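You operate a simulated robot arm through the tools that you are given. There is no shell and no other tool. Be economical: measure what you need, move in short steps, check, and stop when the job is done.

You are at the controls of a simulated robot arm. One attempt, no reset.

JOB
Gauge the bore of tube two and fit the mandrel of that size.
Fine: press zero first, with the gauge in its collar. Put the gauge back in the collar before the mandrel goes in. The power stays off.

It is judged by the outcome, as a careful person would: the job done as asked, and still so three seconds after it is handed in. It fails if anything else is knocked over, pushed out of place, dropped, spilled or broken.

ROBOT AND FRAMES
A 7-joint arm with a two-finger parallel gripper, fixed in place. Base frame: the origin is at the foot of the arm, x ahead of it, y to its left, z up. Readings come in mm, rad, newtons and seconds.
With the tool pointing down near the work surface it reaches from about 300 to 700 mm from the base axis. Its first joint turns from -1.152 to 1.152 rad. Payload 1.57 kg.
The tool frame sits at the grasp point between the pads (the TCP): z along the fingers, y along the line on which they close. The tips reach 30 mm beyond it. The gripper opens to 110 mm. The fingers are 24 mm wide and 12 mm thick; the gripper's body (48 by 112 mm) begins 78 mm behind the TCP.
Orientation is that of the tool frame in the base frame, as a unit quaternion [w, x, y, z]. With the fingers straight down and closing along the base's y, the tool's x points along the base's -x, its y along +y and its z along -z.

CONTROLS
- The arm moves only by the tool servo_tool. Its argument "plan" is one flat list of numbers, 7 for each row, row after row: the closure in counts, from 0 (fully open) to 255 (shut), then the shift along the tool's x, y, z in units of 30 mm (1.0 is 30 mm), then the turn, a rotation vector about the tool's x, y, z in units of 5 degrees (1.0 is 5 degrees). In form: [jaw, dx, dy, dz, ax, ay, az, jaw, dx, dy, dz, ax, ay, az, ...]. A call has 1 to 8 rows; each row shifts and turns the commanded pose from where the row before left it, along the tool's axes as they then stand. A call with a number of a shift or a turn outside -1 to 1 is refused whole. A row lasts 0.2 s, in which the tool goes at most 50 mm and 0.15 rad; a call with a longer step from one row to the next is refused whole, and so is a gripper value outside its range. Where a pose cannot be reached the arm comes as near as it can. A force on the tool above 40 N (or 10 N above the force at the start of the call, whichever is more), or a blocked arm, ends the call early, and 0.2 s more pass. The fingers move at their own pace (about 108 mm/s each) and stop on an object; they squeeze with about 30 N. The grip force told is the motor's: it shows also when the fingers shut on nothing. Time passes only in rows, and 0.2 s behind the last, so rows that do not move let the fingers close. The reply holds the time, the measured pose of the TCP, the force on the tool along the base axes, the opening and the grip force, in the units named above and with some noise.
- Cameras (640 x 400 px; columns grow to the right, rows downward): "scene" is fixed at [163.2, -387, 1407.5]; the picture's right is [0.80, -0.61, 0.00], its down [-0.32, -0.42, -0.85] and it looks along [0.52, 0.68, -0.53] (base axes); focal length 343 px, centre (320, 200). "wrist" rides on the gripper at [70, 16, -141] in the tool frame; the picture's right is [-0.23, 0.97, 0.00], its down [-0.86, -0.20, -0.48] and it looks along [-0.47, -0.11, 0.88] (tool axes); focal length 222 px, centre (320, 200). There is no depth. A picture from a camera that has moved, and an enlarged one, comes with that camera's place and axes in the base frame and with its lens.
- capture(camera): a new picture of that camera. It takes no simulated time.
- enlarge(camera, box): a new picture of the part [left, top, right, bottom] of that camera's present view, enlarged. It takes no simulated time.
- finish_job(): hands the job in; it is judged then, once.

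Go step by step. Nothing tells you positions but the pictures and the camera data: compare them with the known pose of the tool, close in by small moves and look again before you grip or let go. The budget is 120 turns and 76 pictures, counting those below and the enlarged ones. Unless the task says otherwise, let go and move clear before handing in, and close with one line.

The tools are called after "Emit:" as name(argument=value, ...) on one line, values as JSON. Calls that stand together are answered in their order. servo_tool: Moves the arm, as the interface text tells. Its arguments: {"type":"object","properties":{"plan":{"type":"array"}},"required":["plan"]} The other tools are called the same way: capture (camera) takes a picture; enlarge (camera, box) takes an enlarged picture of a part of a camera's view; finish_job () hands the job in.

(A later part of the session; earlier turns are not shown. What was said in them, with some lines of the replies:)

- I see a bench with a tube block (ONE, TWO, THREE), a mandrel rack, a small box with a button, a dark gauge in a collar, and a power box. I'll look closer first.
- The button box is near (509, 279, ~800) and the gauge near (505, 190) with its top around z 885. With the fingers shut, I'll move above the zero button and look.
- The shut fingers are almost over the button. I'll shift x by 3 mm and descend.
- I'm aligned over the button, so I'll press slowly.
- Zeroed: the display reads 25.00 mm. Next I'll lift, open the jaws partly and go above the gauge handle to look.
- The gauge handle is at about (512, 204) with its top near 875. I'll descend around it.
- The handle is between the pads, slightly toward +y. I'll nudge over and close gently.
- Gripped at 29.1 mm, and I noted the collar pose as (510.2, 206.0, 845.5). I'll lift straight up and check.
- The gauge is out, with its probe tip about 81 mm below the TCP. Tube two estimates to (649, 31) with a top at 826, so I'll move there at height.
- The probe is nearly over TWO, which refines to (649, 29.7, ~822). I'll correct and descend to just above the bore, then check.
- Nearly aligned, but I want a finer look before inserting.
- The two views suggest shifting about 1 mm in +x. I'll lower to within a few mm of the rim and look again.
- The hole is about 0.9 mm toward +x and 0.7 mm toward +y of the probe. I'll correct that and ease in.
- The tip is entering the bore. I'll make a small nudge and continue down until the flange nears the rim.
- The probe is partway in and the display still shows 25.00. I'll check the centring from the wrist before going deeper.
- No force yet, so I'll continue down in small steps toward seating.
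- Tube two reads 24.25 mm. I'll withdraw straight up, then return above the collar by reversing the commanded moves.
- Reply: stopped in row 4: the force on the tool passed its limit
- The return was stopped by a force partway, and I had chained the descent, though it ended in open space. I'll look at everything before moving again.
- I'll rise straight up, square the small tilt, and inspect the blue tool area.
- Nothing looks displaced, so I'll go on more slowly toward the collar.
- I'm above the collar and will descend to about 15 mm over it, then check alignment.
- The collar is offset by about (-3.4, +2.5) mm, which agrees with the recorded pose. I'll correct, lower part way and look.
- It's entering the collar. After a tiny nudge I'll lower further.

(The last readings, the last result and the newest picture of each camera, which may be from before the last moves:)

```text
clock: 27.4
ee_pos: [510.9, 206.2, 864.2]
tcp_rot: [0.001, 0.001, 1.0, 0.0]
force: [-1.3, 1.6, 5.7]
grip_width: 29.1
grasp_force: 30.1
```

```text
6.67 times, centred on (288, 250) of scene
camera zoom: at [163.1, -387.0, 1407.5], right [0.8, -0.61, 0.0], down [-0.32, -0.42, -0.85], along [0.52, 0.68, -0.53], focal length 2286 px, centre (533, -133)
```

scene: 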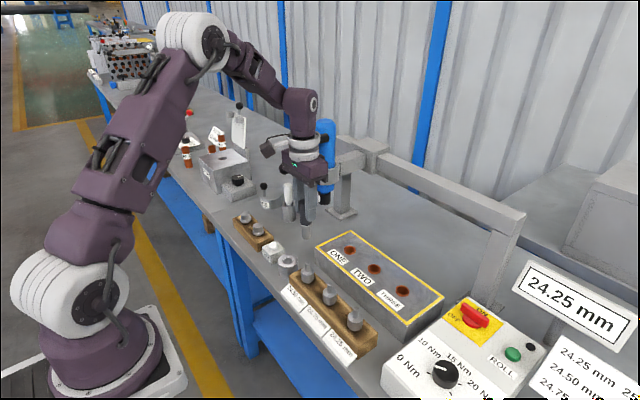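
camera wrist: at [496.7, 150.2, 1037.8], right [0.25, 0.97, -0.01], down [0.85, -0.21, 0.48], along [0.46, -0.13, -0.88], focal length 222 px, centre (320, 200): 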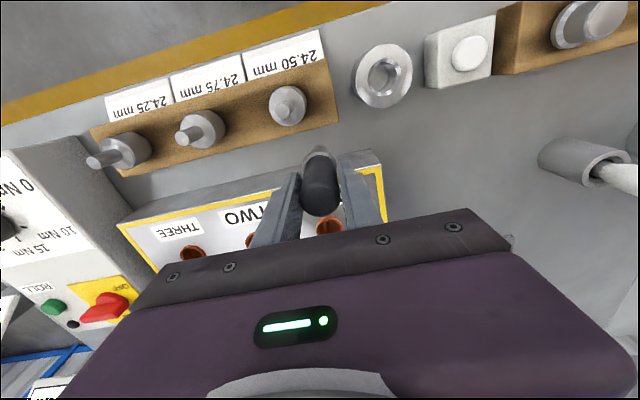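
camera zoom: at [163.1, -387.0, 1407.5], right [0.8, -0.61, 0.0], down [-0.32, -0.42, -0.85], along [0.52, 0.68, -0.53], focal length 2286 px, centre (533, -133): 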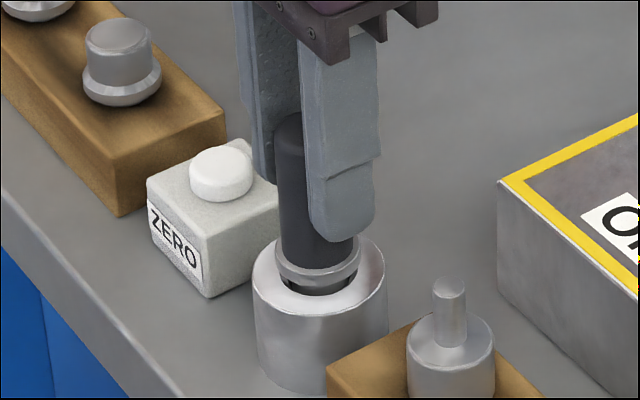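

I feel a light contact with the flange still about 7 mm above the collar. I'll check centring from the wrist and up close.

Emit:
enlarge(camera="wrist", box=[272, 120, 368, 180])

Emit:
enlarge(camera="scene", box=[272, 235, 304, 275])

```text
6.67 times, centred on (320, 150) of wrist
camera zoom: at [441.4, 222.5, 1006.7], right [0.23, 0.97, 0.0], down [0.85, -0.2, 0.48], along [0.47, -0.11, -0.88], focal length 1481 px, centre (320, 533)
```

zoom: 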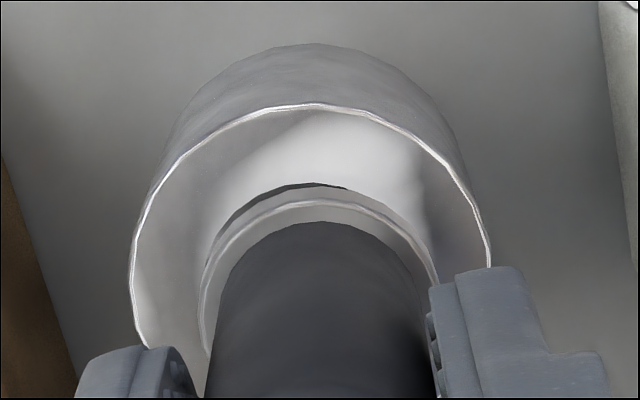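

```text
10.00 times, centred on (288, 255) of scene
camera zoom: at [163.1, -387.0, 1407.5], right [0.8, -0.61, 0.0], down [-0.32, -0.42, -0.85], along [0.52, 0.68, -0.53], focal length 3429 px, centre (640, -350)
```

zoom: 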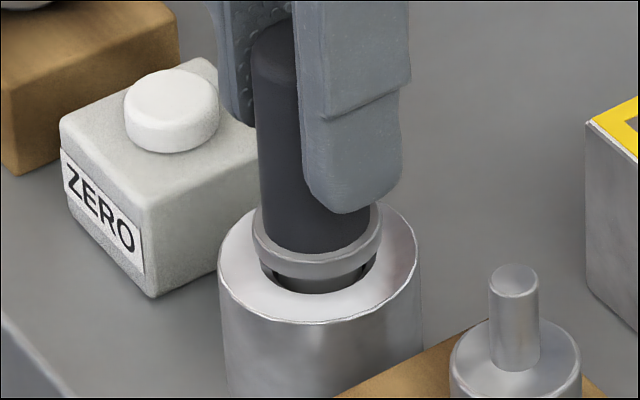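

Emit:
servo_tool(plan=[255, 0.01, -0.035, -0.03, 0, 0, 0, 255, 0, 0, 0.1, 0, 0, 0, 255, 0, 0, 0.1, 0, 0, 0, 255, 0, 0, 0, 0, 0, 0])

Emit:
enlarge(camera="scene", box=[272, 235, 304, 275])

```text
clock: 28.4
ee_pos: [510.7, 203.8, 858.1]
tcp_rot: [0.002, 0.001, 1.0, -0.001]
force: [3.4, -2.4, 19.5]
grip_width: 29.6
grasp_force: 30.0
```

```text
10.00 times, centred on (288, 255) of scene
camera zoom: at [163.0, -387.2, 1407.5], right [0.8, -0.61, 0.0], down [-0.32, -0.42, -0.85], along [0.52, 0.68, -0.53], focal length 3429 px, centre (640, -350)
```

zoom: 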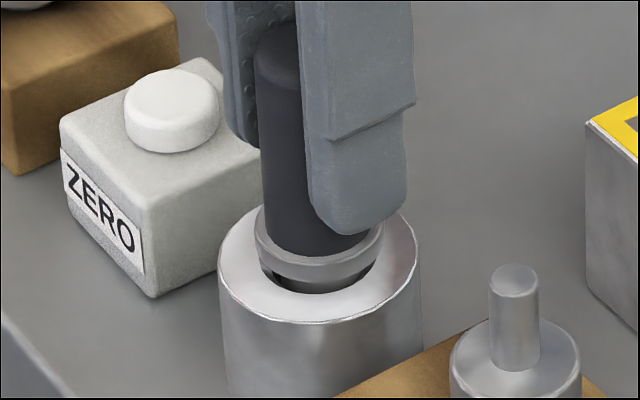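

The gauge has stopped with the handle sliding in the pads, likely binding from slight misalignment. I'll check the wrist view.

Emit:
enlarge(camera="wrist", box=[272, 120, 368, 180])

```text
6.67 times, centred on (320, 150) of wrist
camera zoom: at [441.5, 221.2, 1000.2], right [0.23, 0.97, 0.0], down [0.85, -0.2, 0.48], along [0.47, -0.11, -0.88], focal length 1481 px, centre (320, 533)
```

zoom: 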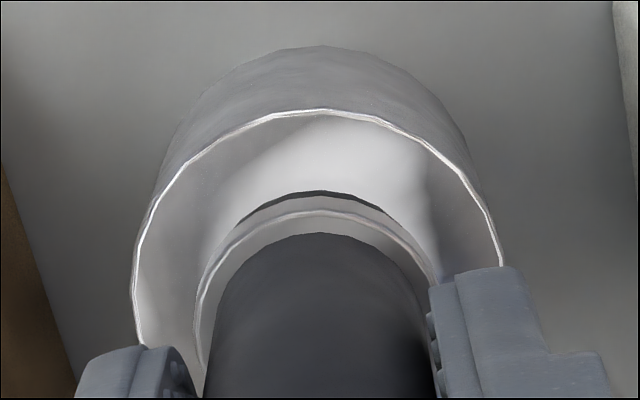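

Compared with the first pictures, the flange and handle top are back at their original heights, so it is seated and the handle had merely slipped in the pads. I'll ease the load and open.

Emit:
servo_tool(plan=[255, 0, 0, -0.06, 0, 0, 0, 200, 0, 0, 0, 0, 0, 0, 110, 0, 0, 0, 0, 0, 0, 110, 0, 0, 0, 0, 0, 0])

Emit:
enlarge(camera="scene", box=[272, 235, 304, 275])

```text
clock: 29.4
ee_pos: [508.9, 205.0, 859.1]
tcp_rot: [0.0, 0.001, 1.0, 0.001]
force: [0.0, 0.5, 0.4]
grip_width: 62.6
grasp_force: 0.0
```

```text
10.00 times, centred on (288, 255) of scene
camera zoom: at [163.2, -387.0, 1407.5], right [0.8, -0.61, 0.0], down [-0.32, -0.42, -0.85], along [0.52, 0.68, -0.53], focal length 3429 px, centre (640, -350)
```

zoom: 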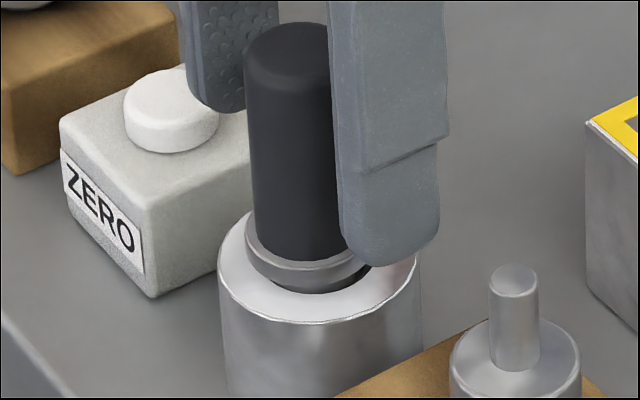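

The gauge is free and seated in its collar. I'll rise and move over the 24.25 mandrel, estimated at (512, -53).

Emit:
servo_tool(plan=[110, 0, 0, -0.5, 0, 0, 0, 110, 0, 0, -0.8, 0, 0, 0, 110, 0, 0, -0.9, 0, 0, 0, 110, 0, 0, -0.9, 0, 0, 0, 110, 0, 0, -0.4, 0, 0, 0])

Emit:
servo_tool(plan=[110, 0, -0.9, 0, 0, 0, 0, 110, 0, -0.9, 0, 0, 0, 0, 110, 0, -0.9, 0, 0, 0, 0, 110, 0, -0.9, 0, 0, 0, 0, 110, 0, -0.9, 0, 0, 0, 0, 110, 0, -0.9, 0, 0, 0, 0, 110, 0, -0.9, 0, 0, 0, 0, 110, 0, -0.9, 0, 0, 0, 0])

Emit:
capture(camera="wrist")

Emit:
capture(camera="scene")

```text
clock: 30.6
ee_pos: [508.1, 206.4, 965.2]
tcp_rot: [-0.001, 0.0, 1.0, -0.001]
force: [0.2, -0.3, 0.5]
grip_width: 62.6
grasp_force: 0.1
```

```text
clock: 32.4
ee_pos: [510.4, -11.9, 964.5]
tcp_rot: [0.0, 0.0, 1.0, 0.0]
force: [0.3, 0.5, -0.8]
grip_width: 62.8
grasp_force: 0.0
```

```text
25 pictures are left
camera wrist: at [440.8, 4.0, 1107.3], right [0.23, 0.97, 0.0], down [0.85, -0.2, 0.48], along [0.47, -0.11, -0.88], focal length 222 px, centre (320, 200)
```

wrist: 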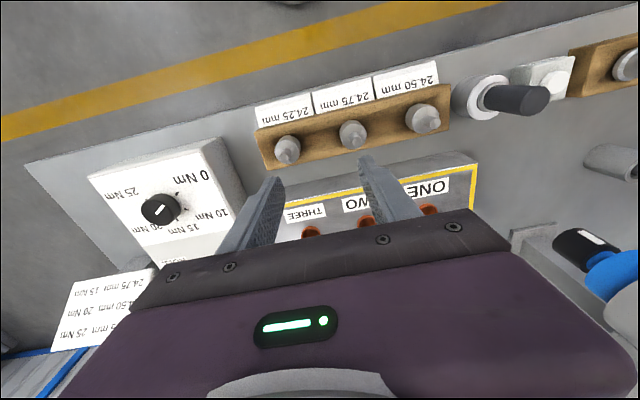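

```text
24 pictures are left
```

scene: 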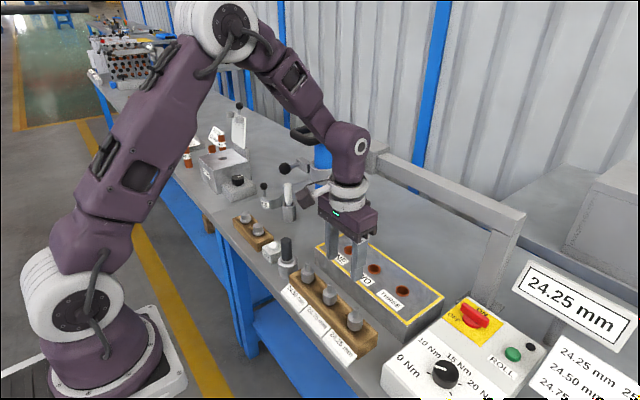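

The 24.25 mandrel is at about (509, -54). I'll move over it, lower part way and verify.

Emit:
servo_tool(plan=[110, 0.02, -0.7, 0, 0, 0, 0, 110, 0.02, -0.7, 0, 0, 0, 0, 110, 0, 0, 0.8, 0, 0, 0, 110, 0, 0, 0.7, 0, 0, 0, 110, 0, 0, 0, 0, 0, 0])

Emit:
capture(camera="wrist")

Emit:
enlarge(camera="scene", box=[310, 270, 406, 350])

```text
clock: 33.6
ee_pos: [507.0, -54.2, 918.5]
tcp_rot: [0.001, 0.001, 1.0, 0.0]
force: [0.0, 0.3, -0.1]
grip_width: 62.6
grasp_force: 0.1
```

```text
23 pictures are left
camera wrist: at [438.4, -38.3, 1061.3], right [0.23, 0.97, 0.0], down [0.85, -0.2, 0.48], along [0.47, -0.11, -0.88], focal length 222 px, centre (320, 200)
```

wrist: 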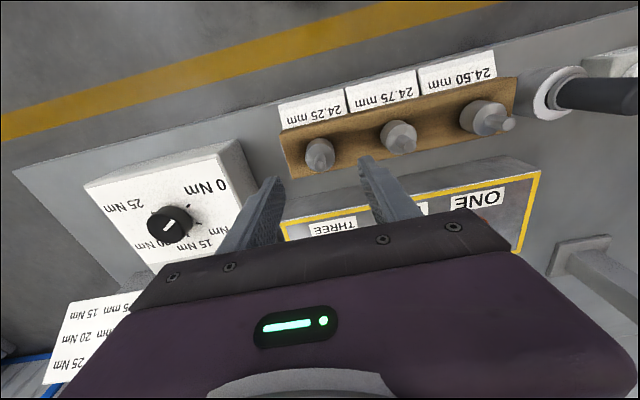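

```text
5.00 times, centred on (358, 310) of scene
camera zoom: at [163.2, -387.0, 1407.5], right [0.8, -0.61, 0.0], down [-0.32, -0.42, -0.85], along [0.52, 0.68, -0.53], focal length 1714 px, centre (130, -350)
```

zoom: 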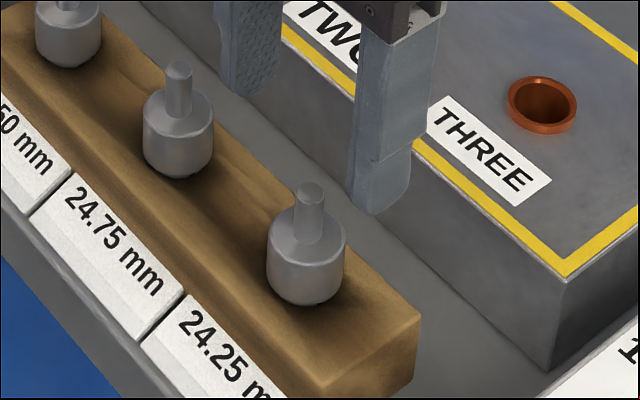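

The mandrel is centred under the jaws, with its head spanning about z 803–833 and its stem reaching 862. I'll descend and close on the head.

Emit:
servo_tool(plan=[110, 0, 0, 0.8, 0, 0, 0, 110, 0, 0, 0.8, 0, 0, 0, 110, 0, 0, 0.7, 0, 0, 0, 110, 0, 0, 0.35, 0, 0, 0, 110, 0, 0, 0, 0, 0, 0])

Emit:
enlarge(camera="scene", box=[310, 270, 406, 350])

Emit:
enlarge(camera="wrist", box=[220, 100, 420, 225])

```text
clock: 34.8
ee_pos: [507.9, -51.8, 841.1]
tcp_rot: [0.001, 0.001, 1.0, 0.0]
force: [0.4, 0.0, 0.1]
grip_width: 62.7
grasp_force: 0.0
```

```text
5.00 times, centred on (358, 310) of scene
camera zoom: at [163.2, -387.0, 1407.5], right [0.8, -0.61, 0.0], down [-0.32, -0.42, -0.85], along [0.52, 0.68, -0.53], focal length 1714 px, centre (130, -350)
```

zoom: 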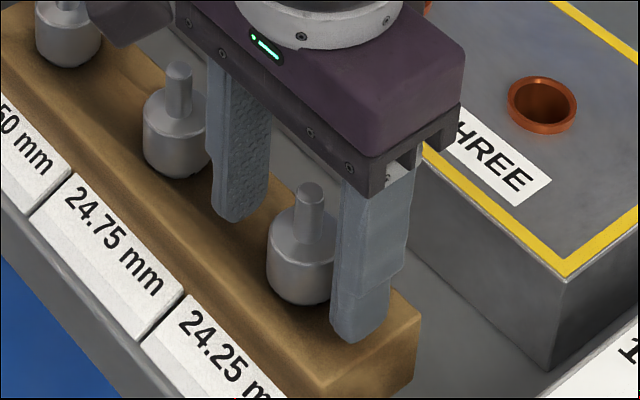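

```text
3.20 times, centred on (320, 162) of wrist
camera zoom: at [439.2, -35.3, 982.5], right [0.23, 0.97, 0.0], down [0.85, -0.2, 0.48], along [0.47, -0.11, -0.88], focal length 711 px, centre (320, 320)
```

zoom: 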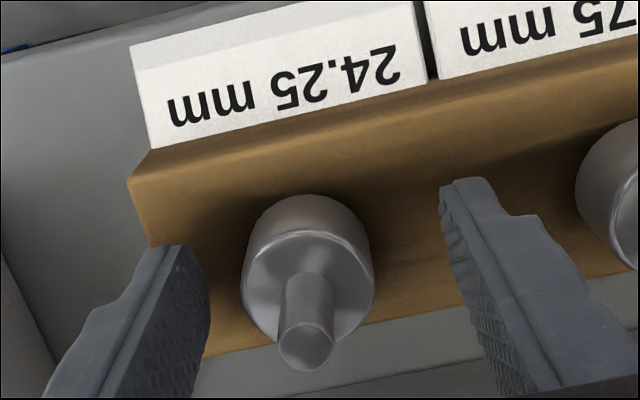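

Emit:
servo_tool(plan=[110, 0, -0.12, 0, 0, 0, 0, 150, 0, 0, 0.05, 0, 0, 0, 255, 0, 0, 0, 0, 0, 0, 255, 0, 0, 0, 0, 0, 0])

Emit:
enlarge(camera="scene", box=[310, 270, 406, 350])

```text
clock: 35.8
ee_pos: [509.0, -55.0, 839.1]
tcp_rot: [0.001, 0.001, 1.0, 0.0]
force: [0.9, 1.4, 2.8]
grip_width: 30.9
grasp_force: 30.2
```

```text
5.00 times, centred on (358, 310) of scene
camera zoom: at [163.2, -387.0, 1407.5], right [0.8, -0.61, 0.0], down [-0.32, -0.42, -0.85], along [0.52, 0.68, -0.53], focal length 1714 px, centre (130, -350)
```

zoom: 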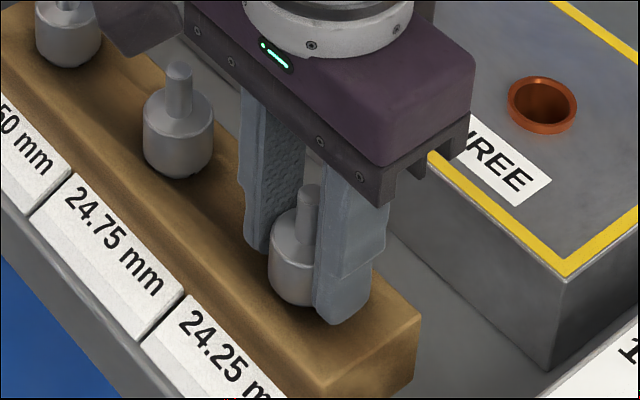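

The head is gripped at 30.9 mm. I'll lift straight up.

Emit:
servo_tool(plan=[255, 0, 0, -0.2, 0, 0, 0, 255, 0, 0, -0.5, 0, 0, 0, 255, 0, 0, -0.7, 0, 0, 0, 255, 0, 0, -0.8, 0, 0, 0, 255, 0, 0, -0.8, 0, 0, 0, 255, 0, 0, -0.8, 0, 0, 0, 255, 0, 0, -0.5, 0, 0, 0, 255, 0, 0, 0, 0, 0, 0])

Emit:
enlarge(camera="scene", box=[310, 220, 420, 340])

```text
clock: 37.6
ee_pos: [506.8, -55.4, 969.7]
tcp_rot: [0.001, 0.001, 1.0, 0.0]
force: [1.0, 0.5, -2.7]
grip_width: 31.0
grasp_force: 29.9
```

```text
3.33 times, centred on (365, 280) of scene
camera zoom: at [163.3, -387.0, 1407.5], right [0.8, -0.61, 0.0], down [-0.32, -0.42, -0.85], along [0.52, 0.68, -0.53], focal length 1143 px, centre (170, -67)
```

zoom: 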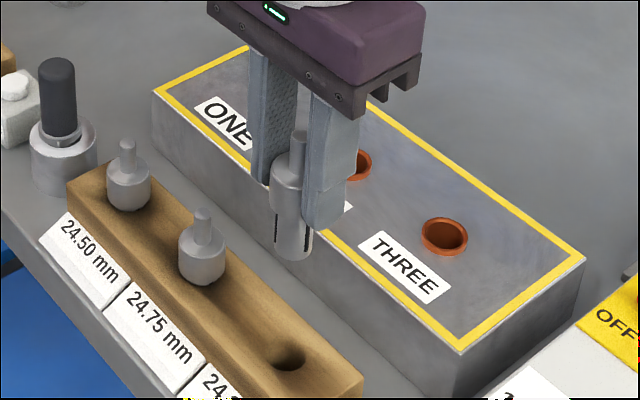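

The mandrel is out, with its tip about 76 mm below the TCP. I'll move gently above tube two.

Emit:
servo_tool(plan=[255, -0.4, 0.25, 0, 0, 0, 0, 255, -0.7, 0.42, 0, 0, 0, 0, 255, -0.75, 0.45, 0, 0, 0, 0, 255, -0.75, 0.45, 0, 0, 0, 0, 255, -0.75, 0.45, 0, 0, 0, 0, 255, -0.75, 0.45, 0, 0, 0, 0, 255, -0.6, 0.37, 0, 0, 0, 0, 255, 0, 0, 0, 0, 0, 0])

Emit:
servo_tool(plan=[255, 0, 0, 0, 0, 0, 0])

```text
clock: 39.4
ee_pos: [650.8, 28.5, 969.6]
tcp_rot: [0.001, 0.001, 1.0, 0.0]
force: [-0.2, 0.3, -2.4]
grip_width: 31.1
grasp_force: 29.6
```

```text
clock: 39.8
ee_pos: [649.3, 28.7, 970.4]
tcp_rot: [0.001, 0.001, 1.0, -0.001]
force: [0.9, -0.3, -2.6]
grip_width: 31.1
grasp_force: 30.0
```

Emit:
servo_tool(plan=[255, 0, 0.04, 0.6, 0, 0, 0, 255, 0, 0, 0.7, 0, 0, 0, 255, 0, 0, 0.5, 0, 0, 0, 255, 0, 0, 0, 0, 0, 0])

Emit:
enlarge(camera="scene", box=[358, 230, 390, 280])

Emit:
enlarge(camera="wrist", box=[288, 120, 352, 160])

```text
clock: 40.8
ee_pos: [650.5, 31.1, 916.0]
tcp_rot: [0.0, 0.0, 1.0, 0.0]
force: [0.5, 0.5, -2.6]
grip_width: 31.1
grasp_force: 30.0
```

```text
8.00 times, centred on (374, 255) of scene
camera zoom: at [163.3, -387.0, 1407.5], right [0.8, -0.61, 0.0], down [-0.32, -0.42, -0.85], along [0.52, 0.68, -0.53], focal length 2743 px, centre (-112, -240)
```

zoom: 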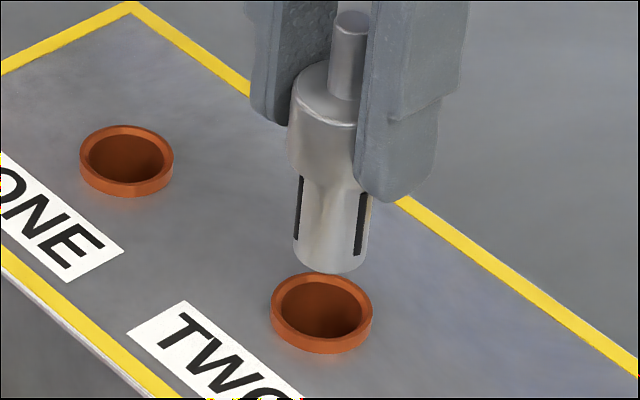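

```text
10.00 times, centred on (320, 140) of wrist
camera zoom: at [581.5, 47.3, 1057.8], right [0.23, 0.97, 0.0], down [0.85, -0.2, 0.48], along [0.47, -0.11, -0.88], focal length 2221 px, centre (320, 800)
```

zoom: 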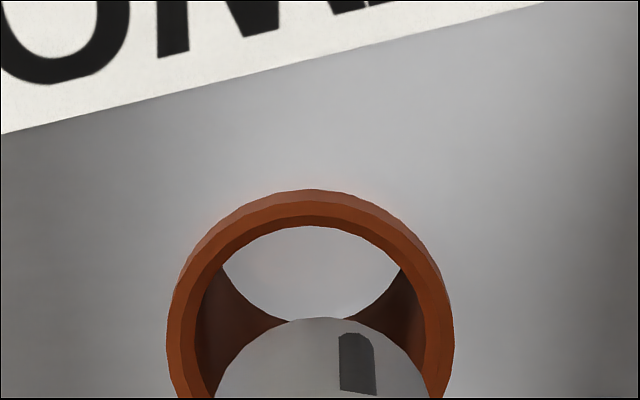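

I'll correct by about (-1.4, -0.8) mm and lower to just above the rim.

Emit:
servo_tool(plan=[255, 0.047, -0.026, 0.2, 0, 0, 0, 255, 0, 0, 0.35, 0, 0, 0, 255, 0, 0, 0, 0, 0, 0])

Emit:
enlarge(camera="scene", box=[358, 240, 390, 290])

Emit:
enlarge(camera="wrist", box=[288, 120, 352, 160])

```text
clock: 41.6
ee_pos: [647.9, 30.0, 898.3]
tcp_rot: [0.002, 0.001, 1.0, -0.001]
force: [-0.4, 0.2, -2.3]
grip_width: 31.2
grasp_force: 30.3
```

```text
8.00 times, centred on (374, 265) of scene
camera zoom: at [163.3, -387.0, 1407.5], right [0.8, -0.61, 0.0], down [-0.32, -0.42, -0.85], along [0.52, 0.68, -0.53], focal length 2743 px, centre (-112, -320)
```

zoom: 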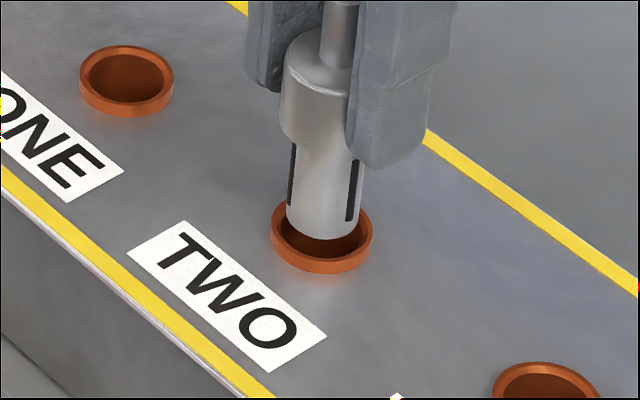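

```text
10.00 times, centred on (320, 140) of wrist
camera zoom: at [579.4, 46.6, 1041.4], right [0.23, 0.97, 0.0], down [0.85, -0.2, 0.48], along [0.47, -0.11, -0.88], focal length 2221 px, centre (320, 800)
```

zoom: 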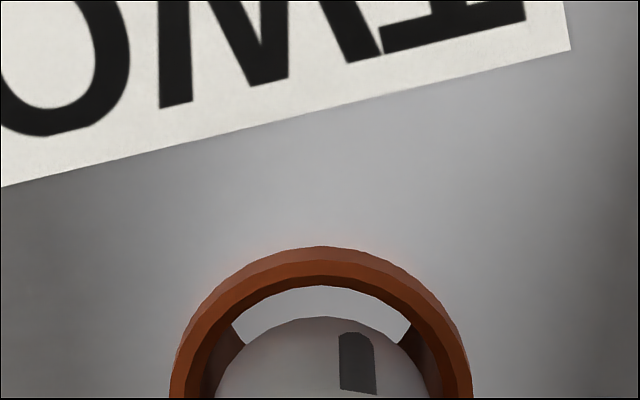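

Well centred. I'll lower into the bore in small steps.

Emit:
servo_tool(plan=[255, -0.01, 0, 0.1, 0, 0, 0, 255, 0, 0, 0.12, 0, 0, 0, 255, 0, 0, 0.12, 0, 0, 0, 255, 0, 0, 0.12, 0, 0, 0, 255, 0, 0, 0, 0, 0, 0])

Emit:
enlarge(camera="scene", box=[358, 240, 390, 290])

Emit:
enlarge(camera="wrist", box=[288, 130, 352, 170])

```text
clock: 42.8
ee_pos: [649.4, 29.7, 884.5]
tcp_rot: [0.001, 0.001, 1.0, 0.0]
force: [0.4, -0.9, -3.1]
grip_width: 30.9
grasp_force: 29.8
```

```text
8.00 times, centred on (374, 265) of scene
camera zoom: at [163.3, -387.0, 1407.5], right [0.8, -0.61, 0.0], down [-0.32, -0.42, -0.85], along [0.52, 0.68, -0.53], focal length 2743 px, centre (-112, -320)
```

zoom: 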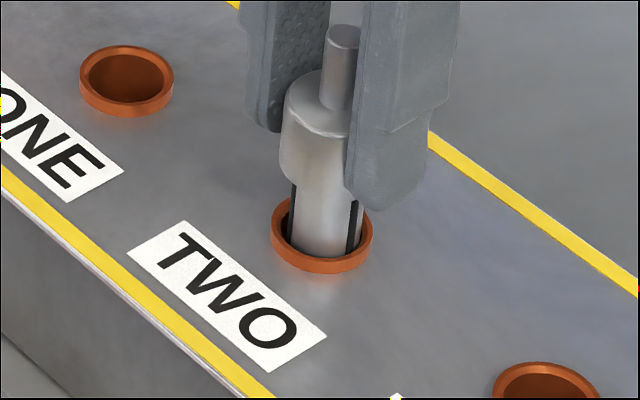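

```text
10.00 times, centred on (320, 150) of wrist
camera zoom: at [580.1, 45.5, 1025.9], right [0.23, 0.97, 0.0], down [0.85, -0.2, 0.48], along [0.47, -0.11, -0.88], focal length 2221 px, centre (320, 700)
```

zoom: 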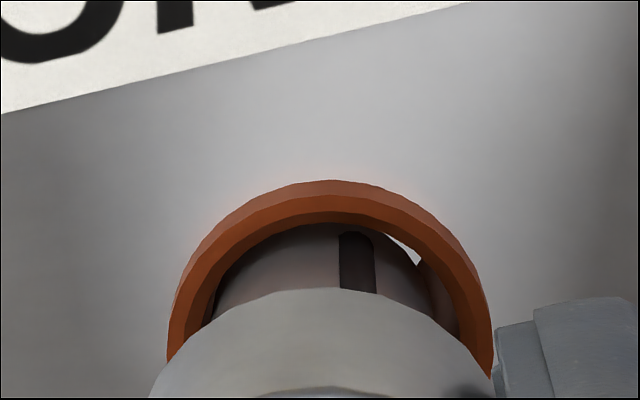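

Emit:
servo_tool(plan=[255, 0.018, 0.035, 0, 0, 0, 0, 255, 0, 0, 0.12, 0, 0, 0, 255, 0, 0, 0.12, 0, 0, 0, 255, 0, 0, 0.12, 0, 0, 0, 255, 0, 0, 0, 0, 0, 0])

Emit:
enlarge(camera="scene", box=[358, 240, 390, 290])

```text
clock: 44.0
ee_pos: [649.2, 28.8, 872.9]
tcp_rot: [0.001, 0.001, 1.0, 0.0]
force: [-0.5, -0.5, -3.2]
grip_width: 31.1
grasp_force: 30.2
```

```text
8.00 times, centred on (374, 265) of scene
camera zoom: at [163.3, -387.0, 1407.5], right [0.8, -0.61, 0.0], down [-0.32, -0.42, -0.85], along [0.52, 0.68, -0.53], focal length 2743 px, centre (-112, -320)
```

zoom: 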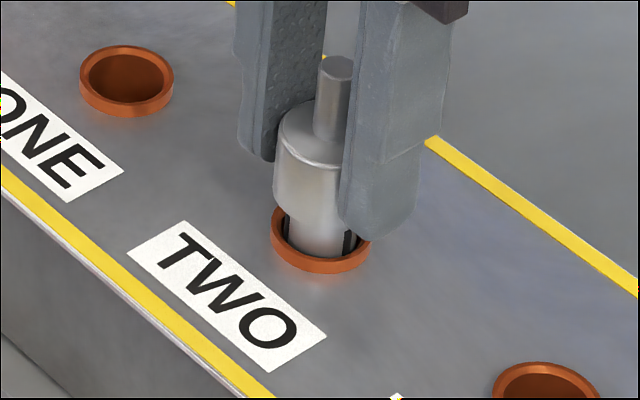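

No resistance and the head is about 10 mm above the rim. I'll continue in small steps.

Emit:
servo_tool(plan=[255, 0, 0, 0.12, 0, 0, 0, 255, 0, 0, 0.1, 0, 0, 0, 255, 0, 0, 0.08, 0, 0, 0, 255, 0, 0, 0, 0, 0, 0])

Emit:
enlarge(camera="scene", box=[358, 240, 390, 290])

```text
clock: 45.0
ee_pos: [647.6, 28.4, 864.6]
tcp_rot: [0.001, 0.0, 1.0, 0.0]
force: [0.7, 0.1, -2.5]
grip_width: 31.1
grasp_force: 30.1
```

```text
8.00 times, centred on (374, 265) of scene
camera zoom: at [163.3, -387.0, 1407.5], right [0.8, -0.61, 0.0], down [-0.32, -0.42, -0.85], along [0.52, 0.68, -0.53], focal length 2743 px, centre (-112, -320)
```

zoom: 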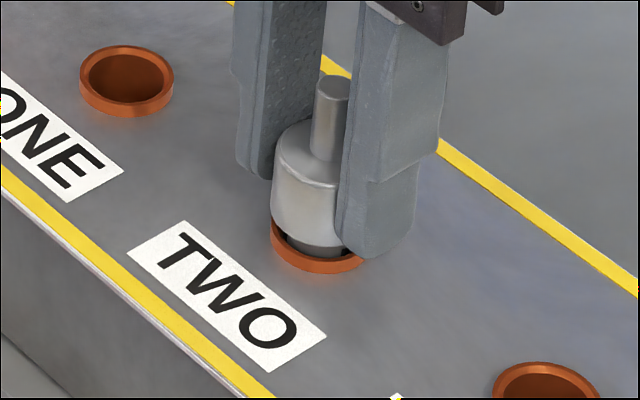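

Emit:
servo_tool(plan=[255, 0, 0.01, 0.08, 0, 0, 0, 255, 0, 0, 0.07, 0, 0, 0, 255, 0, 0, 0.05, 0, 0, 0, 255, 0, 0, 0, 0, 0, 0])

Emit:
enlarge(camera="scene", box=[358, 240, 390, 290])

```text
clock: 46.0
ee_pos: [648.6, 29.7, 859.0]
tcp_rot: [0.001, 0.001, 1.0, -0.001]
force: [-1.6, -1.0, 4.1]
grip_width: 31.1
grasp_force: 29.8
```

```text
8.00 times, centred on (374, 265) of scene
camera zoom: at [163.2, -387.0, 1407.5], right [0.8, -0.61, 0.0], down [-0.32, -0.42, -0.85], along [0.52, 0.68, -0.53], focal length 2743 px, centre (-112, -320)
```

zoom: 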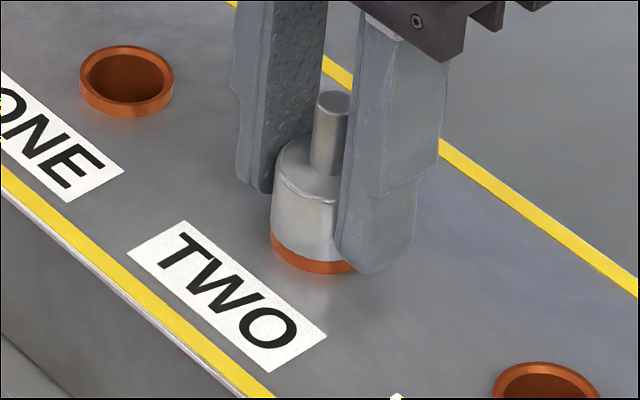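

The head is on the rim with light contact force. I'll release and rise clear.

Emit:
servo_tool(plan=[200, 0, 0, 0, 0, 0, 0, 110, 0, 0, 0, 0, 0, 0, 110, 0, 0, 0, 0, 0, 0, 110, 0, 0, -0.5, 0, 0, 0, 110, 0, 0, -0.8, 0, 0, 0, 110, 0, 0, -0.9, 0, 0, 0, 110, 0, 0, -0.9, 0, 0, 0, 110, 0, 0, -0.6, 0, 0, 0])

Emit:
capture(camera="scene")

Emit:
enlarge(camera="scene", box=[260, 220, 420, 320])

```text
clock: 47.8
ee_pos: [647.3, 33.0, 970.1]
tcp_rot: [0.002, 0.001, 1.0, 0.001]
force: [0.0, -0.1, 0.4]
grip_width: 62.7
grasp_force: 0.0
```

```text
8 pictures are left
```

scene: 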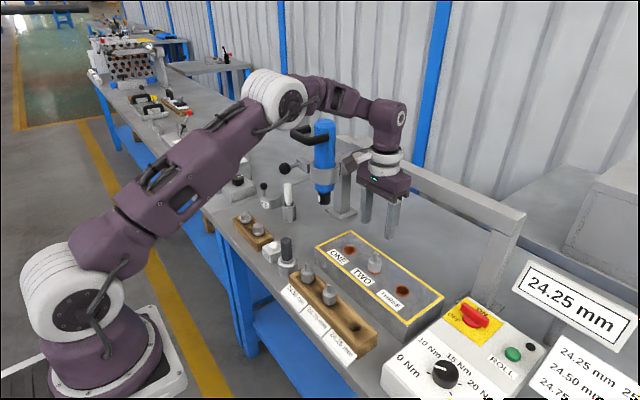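

```text
4.00 times, centred on (340, 270) of scene
camera zoom: at [163.2, -387.0, 1407.5], right [0.8, -0.61, 0.0], down [-0.32, -0.42, -0.85], along [0.52, 0.68, -0.53], focal length 1372 px, centre (240, -80)
```

zoom: 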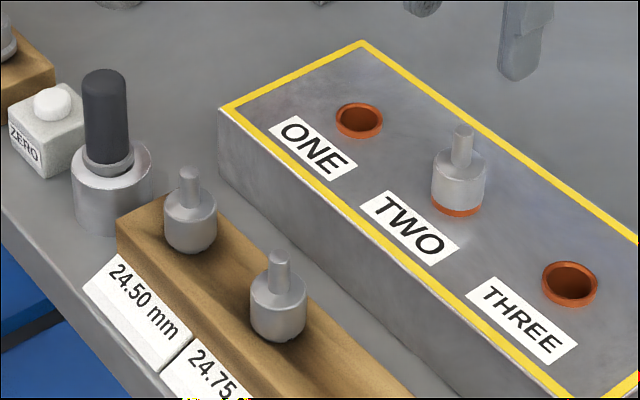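

The mandrel sits upright in TWO. I'll do one last comparison of the gauge with its original view.

Emit:
enlarge(camera="scene", box=[220, 190, 340, 280])

Emit:
enlarge(camera="scene", box=[380, 250, 640, 400])

```text
4.44 times, centred on (280, 235) of scene
camera zoom: at [163.2, -387.0, 1407.5], right [0.8, -0.61, 0.0], down [-0.32, -0.42, -0.85], along [0.52, 0.68, -0.53], focal length 1524 px, centre (498, 44)
```

zoom: 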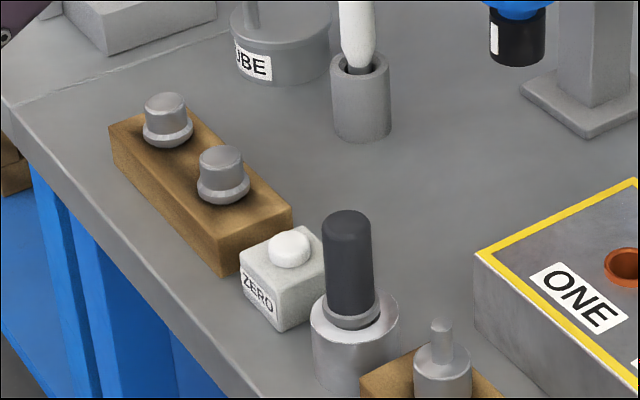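

```text
2.46 times, centred on (510, 325) of scene
camera zoom: at [163.2, -387.0, 1407.5], right [0.8, -0.61, 0.0], down [-0.32, -0.42, -0.85], along [0.52, 0.68, -0.53], focal length 844 px, centre (-148, -108)
```

zoom: 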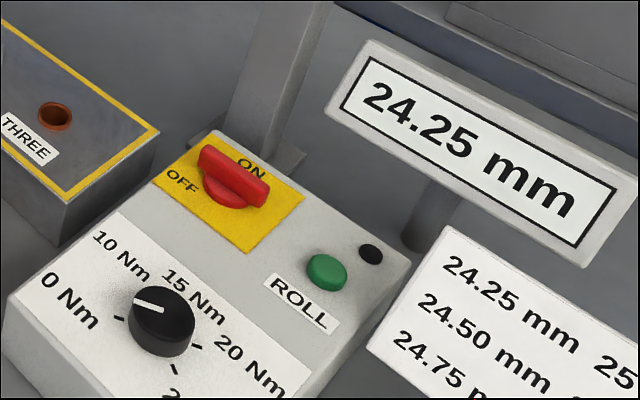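

The gauge matches its original seating, the power switch is untouched, and the arm is clear, so I'm handing in.

Emit:
finish_job()

```text
The job is handed in.
```

Tube two gauged 24.25 mm after I pressed zero with the gauge in its collar. The gauge went back in the collar, then I fitted the 24.25 mm mandrel in tube two. The power stayed off, and one force stop while carrying the gauge back left nothing visibly out of place.
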